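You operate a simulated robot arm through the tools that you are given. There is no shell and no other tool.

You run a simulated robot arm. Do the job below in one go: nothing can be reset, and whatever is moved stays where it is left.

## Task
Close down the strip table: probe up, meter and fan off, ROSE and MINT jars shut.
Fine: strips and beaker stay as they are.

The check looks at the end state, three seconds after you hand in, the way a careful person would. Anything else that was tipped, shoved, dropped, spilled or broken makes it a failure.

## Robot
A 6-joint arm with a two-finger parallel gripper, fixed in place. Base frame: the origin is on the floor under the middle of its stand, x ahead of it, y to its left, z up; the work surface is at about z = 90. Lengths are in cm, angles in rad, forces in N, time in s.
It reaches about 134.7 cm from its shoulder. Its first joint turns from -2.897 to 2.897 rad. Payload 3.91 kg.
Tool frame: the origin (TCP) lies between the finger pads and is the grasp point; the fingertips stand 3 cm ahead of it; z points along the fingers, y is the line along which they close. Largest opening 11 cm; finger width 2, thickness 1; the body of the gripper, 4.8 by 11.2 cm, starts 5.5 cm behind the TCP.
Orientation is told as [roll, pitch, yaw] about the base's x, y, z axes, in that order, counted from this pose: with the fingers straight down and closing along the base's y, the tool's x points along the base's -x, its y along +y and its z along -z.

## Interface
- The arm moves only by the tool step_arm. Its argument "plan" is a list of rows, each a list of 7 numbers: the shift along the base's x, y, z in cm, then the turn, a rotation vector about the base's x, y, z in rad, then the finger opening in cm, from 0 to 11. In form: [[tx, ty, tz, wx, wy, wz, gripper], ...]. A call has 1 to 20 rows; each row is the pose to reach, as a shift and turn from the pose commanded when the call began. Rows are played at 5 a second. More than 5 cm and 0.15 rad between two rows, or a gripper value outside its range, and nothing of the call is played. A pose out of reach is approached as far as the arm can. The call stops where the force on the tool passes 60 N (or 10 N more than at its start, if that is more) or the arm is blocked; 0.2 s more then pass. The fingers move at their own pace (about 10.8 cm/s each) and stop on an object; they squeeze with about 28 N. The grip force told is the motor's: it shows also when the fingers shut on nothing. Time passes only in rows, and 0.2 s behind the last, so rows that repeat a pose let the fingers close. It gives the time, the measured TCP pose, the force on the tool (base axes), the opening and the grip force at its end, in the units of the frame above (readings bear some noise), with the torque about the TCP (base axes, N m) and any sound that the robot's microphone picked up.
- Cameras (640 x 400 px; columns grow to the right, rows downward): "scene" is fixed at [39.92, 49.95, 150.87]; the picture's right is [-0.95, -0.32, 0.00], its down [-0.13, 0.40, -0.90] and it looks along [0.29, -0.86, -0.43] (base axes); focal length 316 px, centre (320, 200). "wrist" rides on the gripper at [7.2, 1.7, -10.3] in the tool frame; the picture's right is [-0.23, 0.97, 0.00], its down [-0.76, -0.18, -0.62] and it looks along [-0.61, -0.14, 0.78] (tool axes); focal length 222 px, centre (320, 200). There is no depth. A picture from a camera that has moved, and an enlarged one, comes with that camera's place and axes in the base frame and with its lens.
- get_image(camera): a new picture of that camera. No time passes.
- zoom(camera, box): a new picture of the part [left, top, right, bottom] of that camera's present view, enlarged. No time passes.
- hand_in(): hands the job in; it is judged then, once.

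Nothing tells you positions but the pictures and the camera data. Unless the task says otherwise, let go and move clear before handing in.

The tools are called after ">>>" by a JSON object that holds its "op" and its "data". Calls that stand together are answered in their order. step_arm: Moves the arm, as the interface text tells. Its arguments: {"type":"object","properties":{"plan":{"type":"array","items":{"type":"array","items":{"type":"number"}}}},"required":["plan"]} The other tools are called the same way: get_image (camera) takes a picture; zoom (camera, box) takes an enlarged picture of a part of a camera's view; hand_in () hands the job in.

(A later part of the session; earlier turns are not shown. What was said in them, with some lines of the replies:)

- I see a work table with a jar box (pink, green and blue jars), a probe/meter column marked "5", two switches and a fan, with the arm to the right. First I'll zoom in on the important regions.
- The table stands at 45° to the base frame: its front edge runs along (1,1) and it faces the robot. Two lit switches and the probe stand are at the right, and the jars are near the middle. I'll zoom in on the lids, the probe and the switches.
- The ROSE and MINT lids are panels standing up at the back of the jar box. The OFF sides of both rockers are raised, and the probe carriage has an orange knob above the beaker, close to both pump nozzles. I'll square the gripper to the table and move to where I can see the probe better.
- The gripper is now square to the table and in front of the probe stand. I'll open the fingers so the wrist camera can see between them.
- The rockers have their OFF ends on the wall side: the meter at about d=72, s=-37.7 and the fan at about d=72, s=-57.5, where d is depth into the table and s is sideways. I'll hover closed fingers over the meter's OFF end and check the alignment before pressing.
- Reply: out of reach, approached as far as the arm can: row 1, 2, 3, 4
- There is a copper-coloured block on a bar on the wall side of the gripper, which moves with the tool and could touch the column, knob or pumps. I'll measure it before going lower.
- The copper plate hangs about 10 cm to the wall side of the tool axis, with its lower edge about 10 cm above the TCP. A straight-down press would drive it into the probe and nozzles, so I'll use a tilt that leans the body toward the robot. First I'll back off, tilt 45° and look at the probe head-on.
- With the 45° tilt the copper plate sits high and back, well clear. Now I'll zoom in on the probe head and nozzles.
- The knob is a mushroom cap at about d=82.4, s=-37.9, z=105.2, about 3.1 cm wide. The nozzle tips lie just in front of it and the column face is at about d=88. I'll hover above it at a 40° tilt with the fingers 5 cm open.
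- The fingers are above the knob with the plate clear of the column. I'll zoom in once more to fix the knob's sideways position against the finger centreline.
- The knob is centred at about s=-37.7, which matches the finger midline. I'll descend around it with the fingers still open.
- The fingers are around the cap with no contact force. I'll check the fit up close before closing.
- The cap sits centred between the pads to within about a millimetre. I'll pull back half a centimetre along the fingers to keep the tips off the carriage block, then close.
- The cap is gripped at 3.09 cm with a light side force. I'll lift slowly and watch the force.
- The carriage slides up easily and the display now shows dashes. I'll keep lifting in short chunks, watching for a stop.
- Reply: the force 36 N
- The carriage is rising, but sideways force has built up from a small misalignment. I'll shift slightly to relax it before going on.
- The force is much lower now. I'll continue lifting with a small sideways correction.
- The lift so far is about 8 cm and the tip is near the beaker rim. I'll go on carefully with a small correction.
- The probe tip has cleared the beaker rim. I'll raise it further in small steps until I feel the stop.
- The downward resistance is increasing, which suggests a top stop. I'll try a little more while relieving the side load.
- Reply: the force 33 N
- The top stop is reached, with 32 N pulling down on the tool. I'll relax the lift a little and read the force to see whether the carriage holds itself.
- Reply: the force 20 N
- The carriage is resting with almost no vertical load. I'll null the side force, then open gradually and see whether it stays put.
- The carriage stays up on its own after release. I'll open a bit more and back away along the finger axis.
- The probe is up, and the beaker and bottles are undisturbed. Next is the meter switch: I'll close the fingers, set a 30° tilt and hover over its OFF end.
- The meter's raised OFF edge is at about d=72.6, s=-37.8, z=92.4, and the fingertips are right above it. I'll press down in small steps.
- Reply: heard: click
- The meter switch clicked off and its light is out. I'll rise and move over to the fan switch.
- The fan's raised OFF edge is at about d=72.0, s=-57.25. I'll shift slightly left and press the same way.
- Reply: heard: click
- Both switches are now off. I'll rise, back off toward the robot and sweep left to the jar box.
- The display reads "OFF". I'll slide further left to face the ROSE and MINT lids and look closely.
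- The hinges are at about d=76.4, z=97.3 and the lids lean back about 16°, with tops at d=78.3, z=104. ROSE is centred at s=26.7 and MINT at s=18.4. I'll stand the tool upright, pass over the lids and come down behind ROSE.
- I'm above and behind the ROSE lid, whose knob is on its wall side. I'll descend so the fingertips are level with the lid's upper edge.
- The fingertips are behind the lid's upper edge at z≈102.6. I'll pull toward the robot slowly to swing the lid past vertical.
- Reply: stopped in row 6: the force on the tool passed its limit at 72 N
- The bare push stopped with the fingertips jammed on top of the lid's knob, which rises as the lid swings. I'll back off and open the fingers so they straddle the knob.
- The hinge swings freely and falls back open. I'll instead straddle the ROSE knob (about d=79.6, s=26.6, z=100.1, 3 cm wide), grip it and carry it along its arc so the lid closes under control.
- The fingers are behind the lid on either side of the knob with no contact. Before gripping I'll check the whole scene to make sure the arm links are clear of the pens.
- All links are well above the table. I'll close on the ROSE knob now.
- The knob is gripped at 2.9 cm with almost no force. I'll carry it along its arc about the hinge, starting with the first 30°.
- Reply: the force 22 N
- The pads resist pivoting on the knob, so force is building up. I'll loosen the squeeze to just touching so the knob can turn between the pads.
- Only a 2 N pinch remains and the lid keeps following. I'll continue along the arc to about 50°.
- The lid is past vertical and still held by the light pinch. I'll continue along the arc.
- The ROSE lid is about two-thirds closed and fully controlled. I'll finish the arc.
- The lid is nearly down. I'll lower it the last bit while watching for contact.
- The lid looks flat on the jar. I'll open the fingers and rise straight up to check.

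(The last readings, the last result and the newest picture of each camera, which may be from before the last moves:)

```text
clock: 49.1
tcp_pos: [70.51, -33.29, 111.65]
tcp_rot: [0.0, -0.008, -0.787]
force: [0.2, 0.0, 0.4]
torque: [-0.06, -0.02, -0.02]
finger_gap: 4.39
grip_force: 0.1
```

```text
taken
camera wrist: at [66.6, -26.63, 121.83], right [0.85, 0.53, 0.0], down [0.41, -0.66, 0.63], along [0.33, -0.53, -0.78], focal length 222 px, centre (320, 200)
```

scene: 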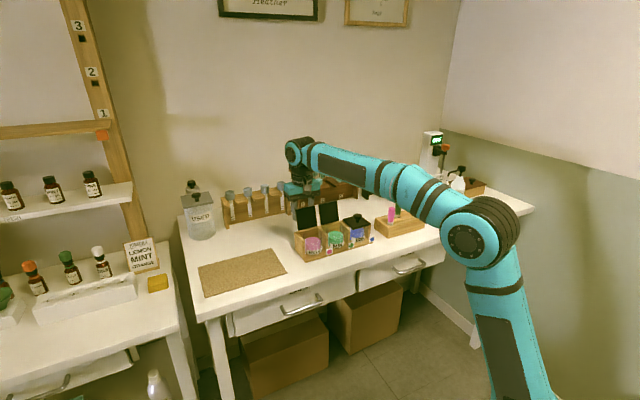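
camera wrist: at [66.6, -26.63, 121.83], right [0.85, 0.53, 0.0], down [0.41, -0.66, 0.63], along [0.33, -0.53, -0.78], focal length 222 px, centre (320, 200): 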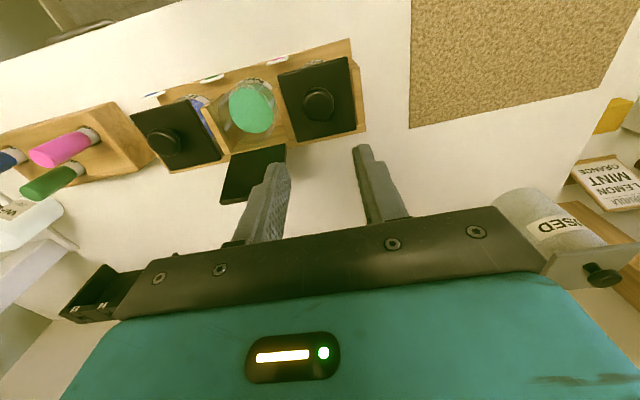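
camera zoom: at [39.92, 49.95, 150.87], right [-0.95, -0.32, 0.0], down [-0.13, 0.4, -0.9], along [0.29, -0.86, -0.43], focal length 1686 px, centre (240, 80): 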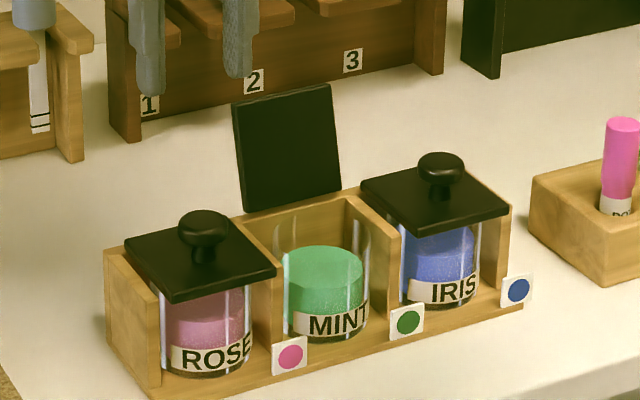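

The ROSE lid is shut flat like IRIS. I'll do the same for MINT: pass over to behind its lid at s≈18.3 and come down.

>>> {"op": "step_arm", "data": {"plan": [[0.4, -4.2, 0.5, 0, 0, 0, 4.6], [0.8, -8.4, 0.5, 0, 0, 0, 4.6], [1.24, -12.62, 0.5, 0, 0, 0, 4.6], [1.24, -12.62, -3, 0, 0, 0, 4.6], [1.24, -12.62, -5.3, 0, 0, 0, 4.6], [1.24, -12.62, -5.3, 0, 0, 0, 4.6]]}}

>>> {"op": "get_image", "data": {"camera": "wrist"}}

>>> {"op": "zoom", "data": {"camera": "wrist", "box": [200, 0, 420, 180]}}

>>> {"op": "zoom", "data": {"camera": "scene", "box": [285, 175, 385, 265]}}

```text
clock: 50.5
tcp_pos: [71.76, -45.84, 106.39]
tcp_rot: [-0.001, -0.008, -0.785]
force: [0.1, 0.9, 0.5]
torque: [0.03, -0.03, 0.02]
finger_gap: 4.59
grip_force: 0.0
```

```text
taken
camera wrist: at [67.91, -39.31, 116.49], right [0.85, 0.53, 0.0], down [0.41, -0.66, 0.63], along [0.33, -0.53, -0.78], focal length 222 px, centre (320, 200)
```

wrist: 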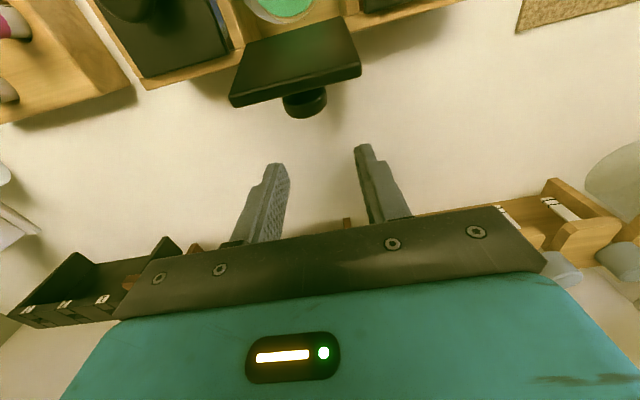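

```text
2.22 times, centred on (310, 90) of wrist
camera zoom: at [67.91, -39.31, 116.49], right [0.85, 0.53, 0.0], down [0.41, -0.66, 0.63], along [0.33, -0.53, -0.78], focal length 494 px, centre (342, 444)
```

zoom: 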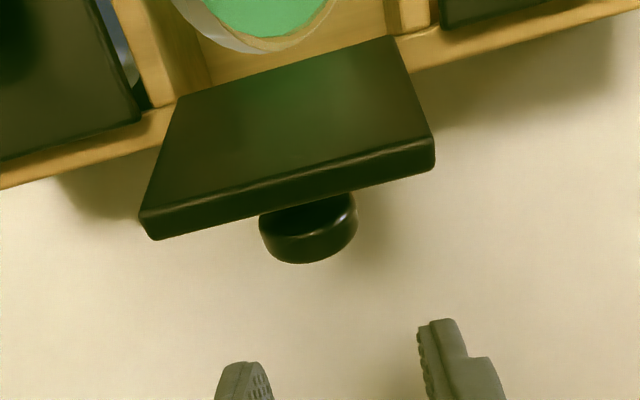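

```text
4.44 times, centred on (335, 220) of scene
camera zoom: at [39.92, 49.95, 150.87], right [-0.95, -0.32, 0.0], down [-0.13, 0.4, -0.9], along [0.29, -0.86, -0.43], focal length 1405 px, centre (253, 111)
```

zoom: 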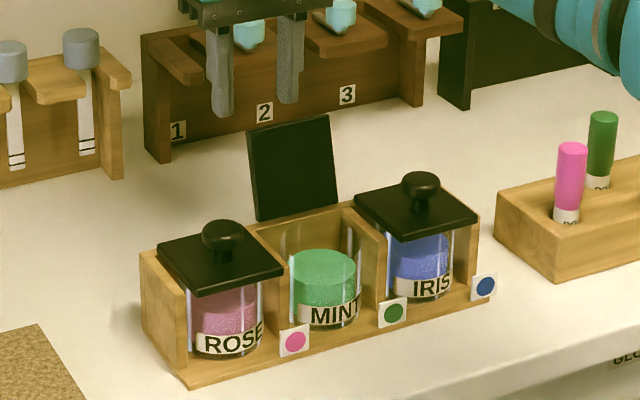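

The MINT knob is centred at about s=18.1. I'll shift 2 mm, descend and slide in around it.

>>> {"op": "step_arm", "data": {"plan": [[-0.14, -0.14, -1.5, 0, 0, 0, 4.6], [-0.14, -0.14, -3, 0, 0, 0, 4.6], [-0.14, -0.14, -4.2, 0, 0, 0, 4.6], [-0.9, 0.6, -4.2, 0, 0, 0, 4.6], [-1.65, 1.35, -4.2, 0, 0, 0, 4.6], [-2.35, 2.065, -4.2, 0, 0, 0, 4.6], [-2.35, 2.065, -4.2, 0, 0, 0, 4.6]]}}

>>> {"op": "zoom", "data": {"camera": "wrist", "box": [200, 40, 420, 220]}}

>>> {"op": "zoom", "data": {"camera": "scene", "box": [285, 175, 385, 265]}}

```text
clock: 52.1
tcp_pos: [69.54, -43.69, 102.43]
tcp_rot: [0.0, -0.006, -0.785]
force: [0.1, -0.4, -0.6]
torque: [0.0, 0.03, -0.02]
finger_gap: 4.58
grip_force: 0.1
```

```text
2.22 times, centred on (310, 130) of wrist
camera zoom: at [65.65, -37.17, 112.42], right [0.85, 0.53, 0.0], down [0.41, -0.66, 0.63], along [0.33, -0.53, -0.78], focal length 494 px, centre (342, 356)
```

zoom: 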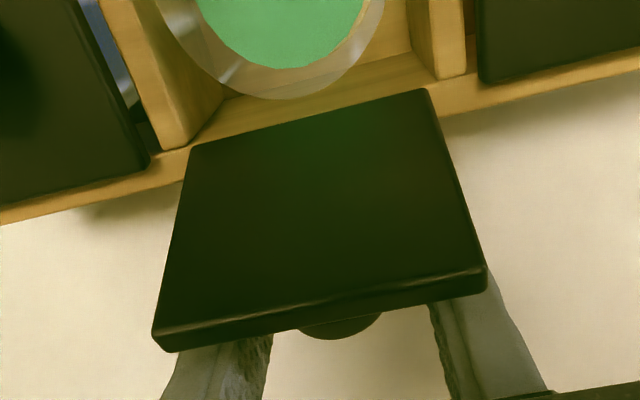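

```text
4.44 times, centred on (335, 220) of scene
camera zoom: at [39.92, 49.95, 150.87], right [-0.95, -0.32, 0.0], down [-0.13, 0.4, -0.9], along [0.29, -0.86, -0.43], focal length 1405 px, centre (253, 111)
```

zoom: 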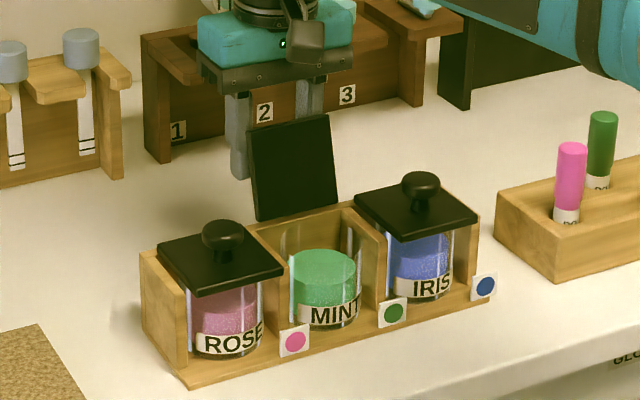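

The setup matches ROSE. I'll pinch lightly and start the arc.

>>> {"op": "step_arm", "data": {"plan": [[0, 0, 0, 0, 0, 0, 3.4], [0, 0, 0, 0, 0, 0, 2.75], [0, 0, 0, 0, 0, 0, 2.75]]}}

```text
clock: 53.0
tcp_pos: [69.45, -43.75, 102.3]
tcp_rot: [0.0, -0.008, -0.785]
force: [-6.1, -3.6, -0.9]
torque: [-0.05, 0.07, 0.01]
finger_gap: 3.06
grip_force: 3.4
```

The pinch holds at 3.4 N with a small side offset. I'll begin the arc with a slight correction.

>>> {"op": "step_arm", "data": {"plan": [[-0.21, 0.14, 0.258, 0, 0, 0, 2.75], [-0.41, 0.33, 0.492, 0, 0, 0, 2.75], [-0.62, 0.54, 0.702, 0, 0, 0, 2.75], [-0.84, 0.76, 0.885, 0, 0, 0, 2.75]]}}

>>> {"op": "zoom", "data": {"camera": "scene", "box": [285, 175, 385, 265]}}

>>> {"op": "zoom", "data": {"camera": "wrist", "box": [200, 40, 420, 220]}}

```text
clock: 54.0
tcp_pos: [68.63, -42.96, 103.17]
tcp_rot: [0.002, -0.008, -0.785]
force: [-3.4, -6.2, 1.0]
torque: [-0.17, 0.07, 0.04]
finger_gap: 3.06
grip_force: 2.8
```

```text
4.44 times, centred on (335, 220) of scene
camera zoom: at [39.92, 49.95, 150.87], right [-0.95, -0.32, 0.0], down [-0.13, 0.4, -0.9], along [0.29, -0.86, -0.43], focal length 1405 px, centre (253, 111)
```

zoom: 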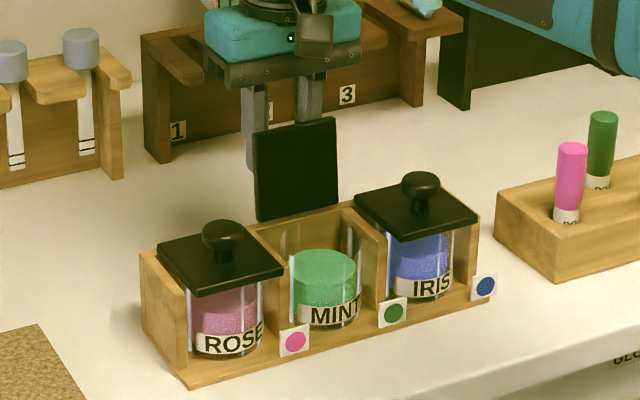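

```text
2.22 times, centred on (310, 130) of wrist
camera zoom: at [64.82, -36.46, 113.27], right [0.85, 0.53, 0.0], down [0.41, -0.66, 0.63], along [0.33, -0.53, -0.78], focal length 494 px, centre (342, 356)
```

zoom: 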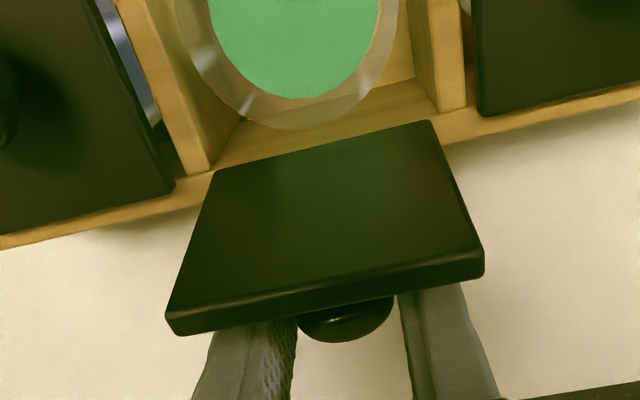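

The MINT lid follows smoothly with low force and is about 90° open. I'll continue to 50° along the arc.

>>> {"op": "step_arm", "data": {"plan": [[-0.25, 0.21, 0.156, 0, 0, 0, 2.8], [-0.49, 0.45, 0.283, 0, 0, 0, 2.8], [-0.735, 0.69, 0.38, 0, 0, 0, 2.8], [-0.985, 0.945, 0.446, 0, 0, 0, 2.8], [-1.24, 1.2, 0.481, 0, 0, 0, 2.8], [-1.49, 1.45, 0.485, 0, 0, 0, 2.8]]}}

>>> {"op": "zoom", "data": {"camera": "scene", "box": [285, 175, 385, 265]}}

>>> {"op": "zoom", "data": {"camera": "wrist", "box": [200, 40, 420, 220]}}

```text
clock: 55.4
tcp_pos: [67.16, -41.5, 103.78]
tcp_rot: [0.001, -0.007, -0.785]
force: [-2.0, -6.1, 1.3]
torque: [-0.2, -0.01, -0.04]
finger_gap: 3.08
grip_force: 2.8
```

```text
4.44 times, centred on (335, 220) of scene
camera zoom: at [39.92, 49.95, 150.87], right [-0.95, -0.32, 0.0], down [-0.13, 0.4, -0.9], along [0.29, -0.86, -0.43], focal length 1405 px, centre (253, 111)
```

zoom: 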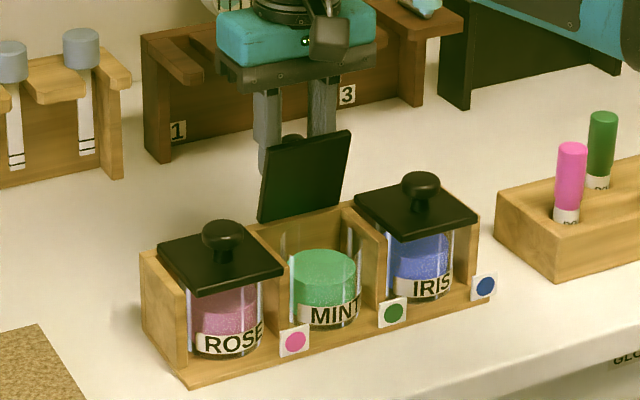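

```text
2.22 times, centred on (310, 130) of wrist
camera zoom: at [63.34, -34.96, 113.79], right [0.85, 0.53, 0.0], down [0.41, -0.66, 0.63], along [0.33, -0.53, -0.78], focal length 494 px, centre (342, 356)
```

zoom: 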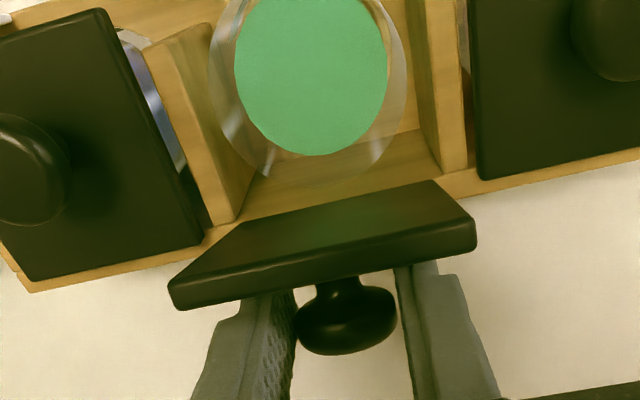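

The MINT lid is past vertical and held. Next I'll take the arc to 80°.

>>> {"op": "step_arm", "data": {"plan": [[-0.26, 0.245, -0.028, 0, 0, 0, 2.8], [-0.52, 0.49, -0.087, 0, 0, 0, 2.8], [-0.77, 0.735, -0.176, 0, 0, 0, 2.8], [-1.01, 0.975, -0.296, 0, 0, 0, 2.8], [-1.24, 1.205, -0.445, 0, 0, 0, 2.8], [-1.46, 1.43, -0.622, 0, 0, 0, 2.8]]}}

>>> {"op": "zoom", "data": {"camera": "scene", "box": [285, 175, 385, 265]}}

>>> {"op": "zoom", "data": {"camera": "wrist", "box": [200, 40, 420, 220]}}

```text
clock: 56.8
tcp_pos: [65.74, -40.13, 102.96]
tcp_rot: [-0.001, -0.008, -0.784]
force: [-3.3, -3.6, 1.5]
torque: [-0.12, 0.01, 0.04]
finger_gap: 3.03
grip_force: 2.3
```

```text
4.44 times, centred on (335, 220) of scene
camera zoom: at [39.92, 49.95, 150.87], right [-0.95, -0.32, 0.0], down [-0.13, 0.4, -0.9], along [0.29, -0.86, -0.43], focal length 1405 px, centre (253, 111)
```

zoom: 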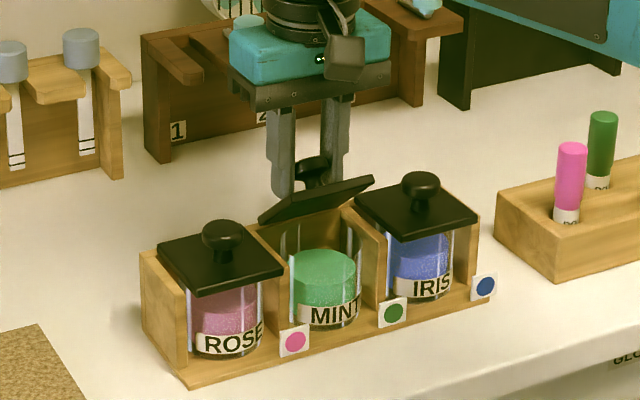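

```text
2.22 times, centred on (310, 130) of wrist
camera zoom: at [61.88, -33.54, 113.17], right [0.85, 0.53, 0.0], down [0.41, -0.66, 0.63], along [0.33, -0.53, -0.78], focal length 494 px, centre (342, 356)
```

zoom: 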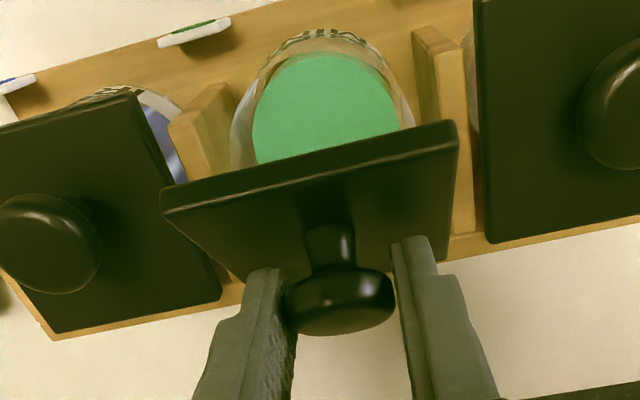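

Everything is tracking as before. I'll finish the MINT arc and lower it the last bit.

>>> {"op": "step_arm", "data": {"plan": [[-0.22, 0.205, -0.203, 0, 0, 0, 2.8], [-0.42, 0.4, -0.432, 0, 0, 0, 2.8], [-0.6, 0.58, -0.684, 0, 0, 0, 2.8], [-0.765, 0.745, -0.958, 0, 0, 0, 2.8], [-0.865, 0.845, -1.158, 0, 0, 0, 2.8], [-0.945, 0.925, -1.358, 0, 0, 0, 2.8], [-1.0, 0.99, -1.55, 0, 0, 0, 2.8]]}}

>>> {"op": "zoom", "data": {"camera": "scene", "box": [285, 175, 385, 265]}}

>>> {"op": "zoom", "data": {"camera": "wrist", "box": [200, 40, 420, 220]}}

```text
clock: 58.4
tcp_pos: [64.8, -39.1, 101.7]
tcp_rot: [0.002, -0.014, -0.784]
force: [11.7, -12.9, 22.7]
torque: [-1.09, -0.95, 0.04]
finger_gap: 2.89
grip_force: 44.9
```

```text
4.44 times, centred on (335, 220) of scene
camera zoom: at [39.92, 49.95, 150.87], right [-0.95, -0.32, 0.0], down [-0.13, 0.4, -0.9], along [0.29, -0.86, -0.43], focal length 1405 px, centre (253, 111)
```

zoom: 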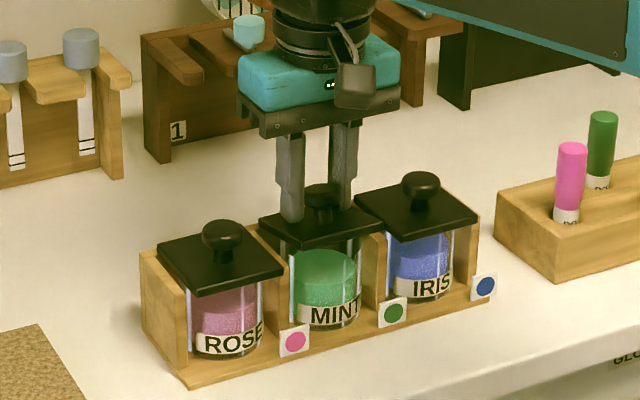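

```text
2.22 times, centred on (310, 130) of wrist
camera zoom: at [60.86, -32.57, 111.7], right [0.85, 0.53, 0.0], down [0.41, -0.66, 0.63], along [0.34, -0.53, -0.78], focal length 494 px, centre (342, 356)
```

zoom: 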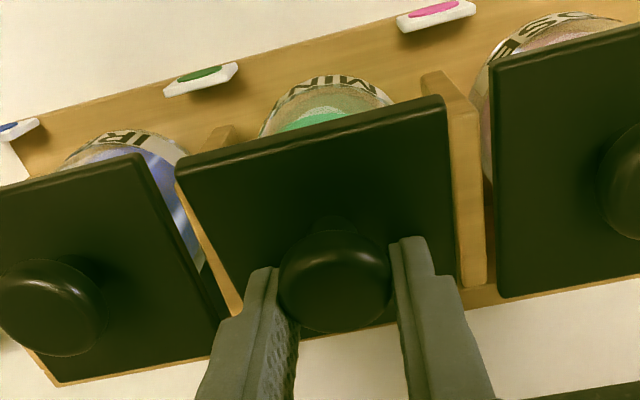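

The MINT lid is almost flat, with a little load held in the grip. I'll open the fingers to let it settle, then rise clear.

>>> {"op": "step_arm", "data": {"plan": [[0, 0, 0.15, 0, 0, 0, 2.95], [0, 0, 0.2, 0, 0, 0, 3.1], [0, 0, 0.2, 0, 0, 0, 3.5], [0, 0, 0.2, 0, 0, 0, 4.3], [0, 0, 1.0, 0, 0, 0, 4.3], [0, 0, 3, 0, 0, 0, 4.3], [0, 0, 6.5, 0, 0, 0, 4.3], [0, 0, 10, 0, 0, 0, 4.3]]}}

>>> {"op": "zoom", "data": {"camera": "scene", "box": [285, 190, 385, 260]}}

>>> {"op": "get_image", "data": {"camera": "wrist"}}

```text
clock: 60.1
tcp_pos: [64.79, -39.01, 111.48]
tcp_rot: [0.0, -0.008, -0.786]
force: [-0.1, 0.1, 0.0]
torque: [-0.04, 0.02, -0.02]
finger_gap: 4.31
grip_force: 0.0
```

```text
5.71 times, centred on (335, 225) of scene
camera zoom: at [39.92, 49.95, 150.87], right [-0.95, -0.32, 0.0], down [-0.13, 0.4, -0.9], along [0.29, -0.86, -0.43], focal length 1806 px, centre (234, 57)
```

zoom: 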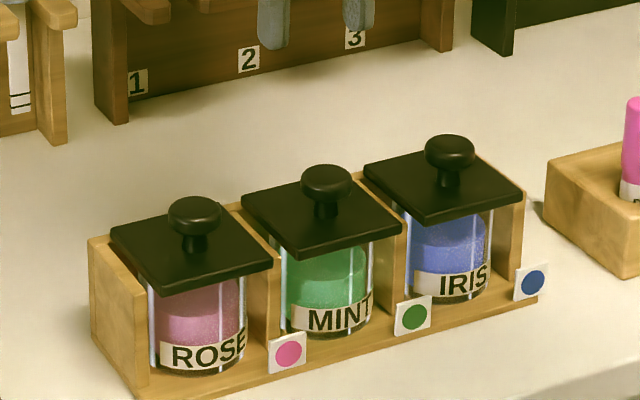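

```text
taken
camera wrist: at [60.95, -32.44, 121.61], right [0.85, 0.53, 0.0], down [0.41, -0.66, 0.63], along [0.33, -0.53, -0.78], focal length 222 px, centre (320, 200)
```

wrist: 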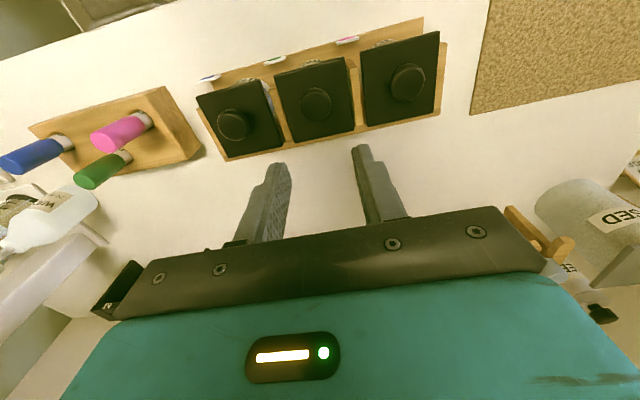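

All three lids sit flat alike. I'll back the arm clear and make a final check of everything.

>>> {"op": "step_arm", "data": {"plan": [[0, 0, 4, 0, 0, 0, 4.3], [-2.5, 2.5, 6.5, 0, 0, 0, 4.3], [-5.5, 5.5, 7, 0, 0, 0, 4.3], [-8.5, 8.5, 7, 0, 0, 0, 4.3], [-11.5, 11.5, 7, 0, 0, 0, 4.3], [-14, 14, 7, 0, 0, 0, 4.3], [-14, 14, 7, 0, 0, 0, 4.3]]}}

>>> {"op": "get_image", "data": {"camera": "scene"}}

>>> {"op": "zoom", "data": {"camera": "scene", "box": [400, 120, 520, 230]}}

>>> {"op": "zoom", "data": {"camera": "scene", "box": [280, 140, 400, 270]}}

>>> {"op": "zoom", "data": {"camera": "scene", "box": [170, 140, 320, 300]}}

>>> {"op": "get_image", "data": {"camera": "wrist"}}

```text
clock: 61.8
tcp_pos: [50.79, -25.21, 118.4]
tcp_rot: [-0.001, -0.01, -0.785]
force: [-0.3, -0.8, 0.9]
torque: [-0.02, -0.01, 0.01]
finger_gap: 4.28
grip_force: 0.0
```

```text
taken
```

scene: 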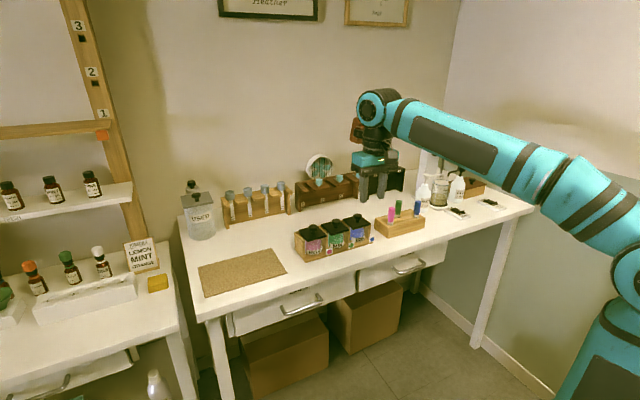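

```text
3.64 times, centred on (460, 175) of scene
camera zoom: at [39.92, 49.95, 150.87], right [-0.95, -0.32, 0.0], down [-0.13, 0.4, -0.9], along [0.29, -0.86, -0.43], focal length 1150 px, centre (-189, 291)
```

zoom: 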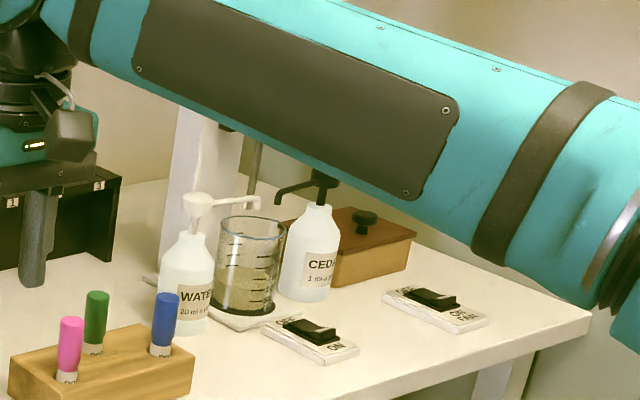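

```text
3.08 times, centred on (340, 205) of scene
camera zoom: at [39.92, 49.95, 150.87], right [-0.95, -0.32, 0.0], down [-0.13, 0.4, -0.9], along [0.29, -0.86, -0.43], focal length 973 px, centre (258, 185)
```

zoom: 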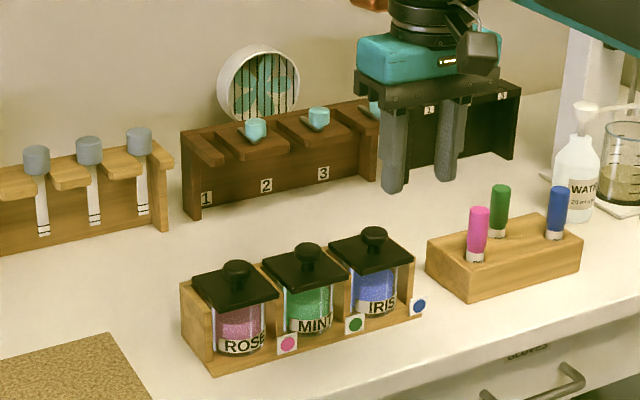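

```text
2.50 times, centred on (245, 220) of scene
camera zoom: at [39.92, 49.95, 150.87], right [-0.95, -0.32, 0.0], down [-0.13, 0.4, -0.9], along [0.29, -0.86, -0.43], focal length 790 px, centre (508, 150)
```

zoom: 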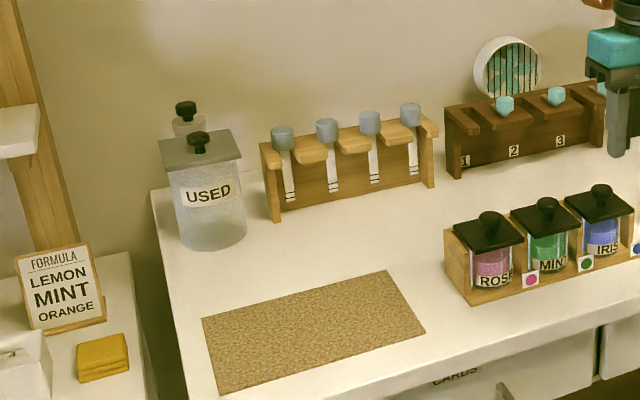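

```text
taken
camera wrist: at [46.86, -18.61, 128.51], right [0.85, 0.53, 0.0], down [0.41, -0.66, 0.63], along [0.33, -0.53, -0.78], focal length 222 px, centre (320, 200)
```

wrist: 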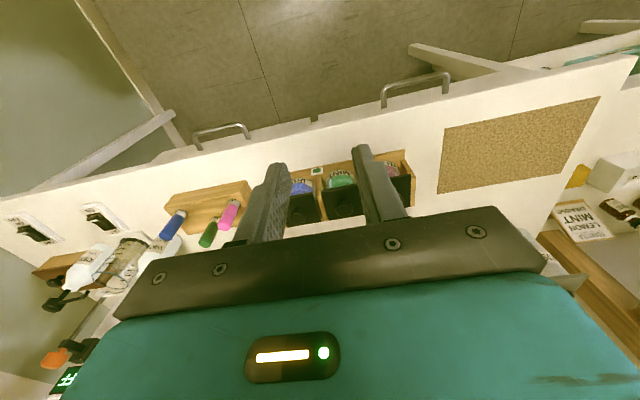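

The jars are shut, the switches are dark and the strips and beaker are undisturbed. I'll confirm the probe and display, which the arm hides in the scene view.

>>> {"op": "zoom", "data": {"camera": "wrist", "box": [0, 190, 200, 400]}}

>>> {"op": "zoom", "data": {"camera": "wrist", "box": [270, 140, 430, 230]}}

```text
1.90 times, centred on (100, 295) of wrist
camera zoom: at [46.86, -18.61, 128.51], right [0.85, 0.53, 0.0], down [0.41, -0.66, 0.63], along [0.33, -0.53, -0.78], focal length 423 px, centre (739, 19)
```

zoom: 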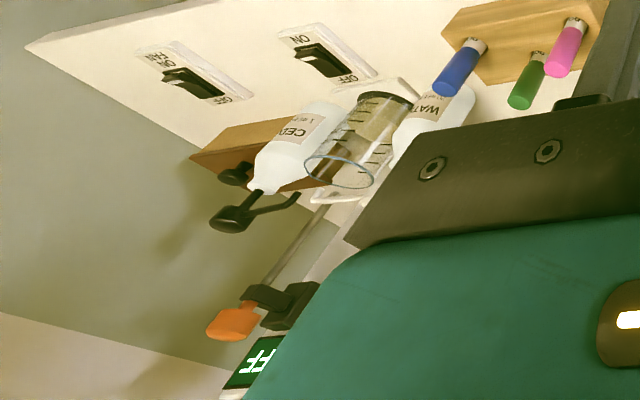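

```text
4.00 times, centred on (350, 185) of wrist
camera zoom: at [46.86, -18.61, 128.51], right [0.85, 0.53, 0.0], down [0.41, -0.66, 0.63], along [0.33, -0.53, -0.78], focal length 888 px, centre (200, 260)
```

zoom: 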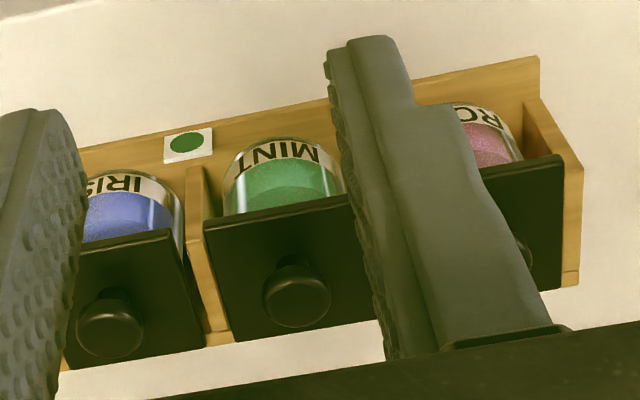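

The probe is up with its tip clear of the beaker, and the display reads OFF. Both rockers are off, the ROSE and MINT lids are shut, and the arm is clear, so I'm handing in.

>>> {"op": "hand_in", "data": {}}

```text
The job is handed in.
```

The strip table is closed down and the job is handed in; no check result has come back yet.

- **Probe:** raised to just under its top stop. It held there after release, and the tip is clear of the beaker rim.
- **Meter:** off. The switch clicked, its light went out, and the display reads "OFF".
- **Fan:** off. The switch clicked and its light went out.
- **ROSE and MINT jars:** shut, with both lids lying flat like the IRIS one. My first push on the ROSE lid jammed against its knob and tripped the force limit at 72 N. I backed off and closed both lids by their knobs instead. The jar box did not move.
- **Everything else:** in the final pictures the strips, beaker, pump bottles and pens look as they were. The arm is clear of the table items.
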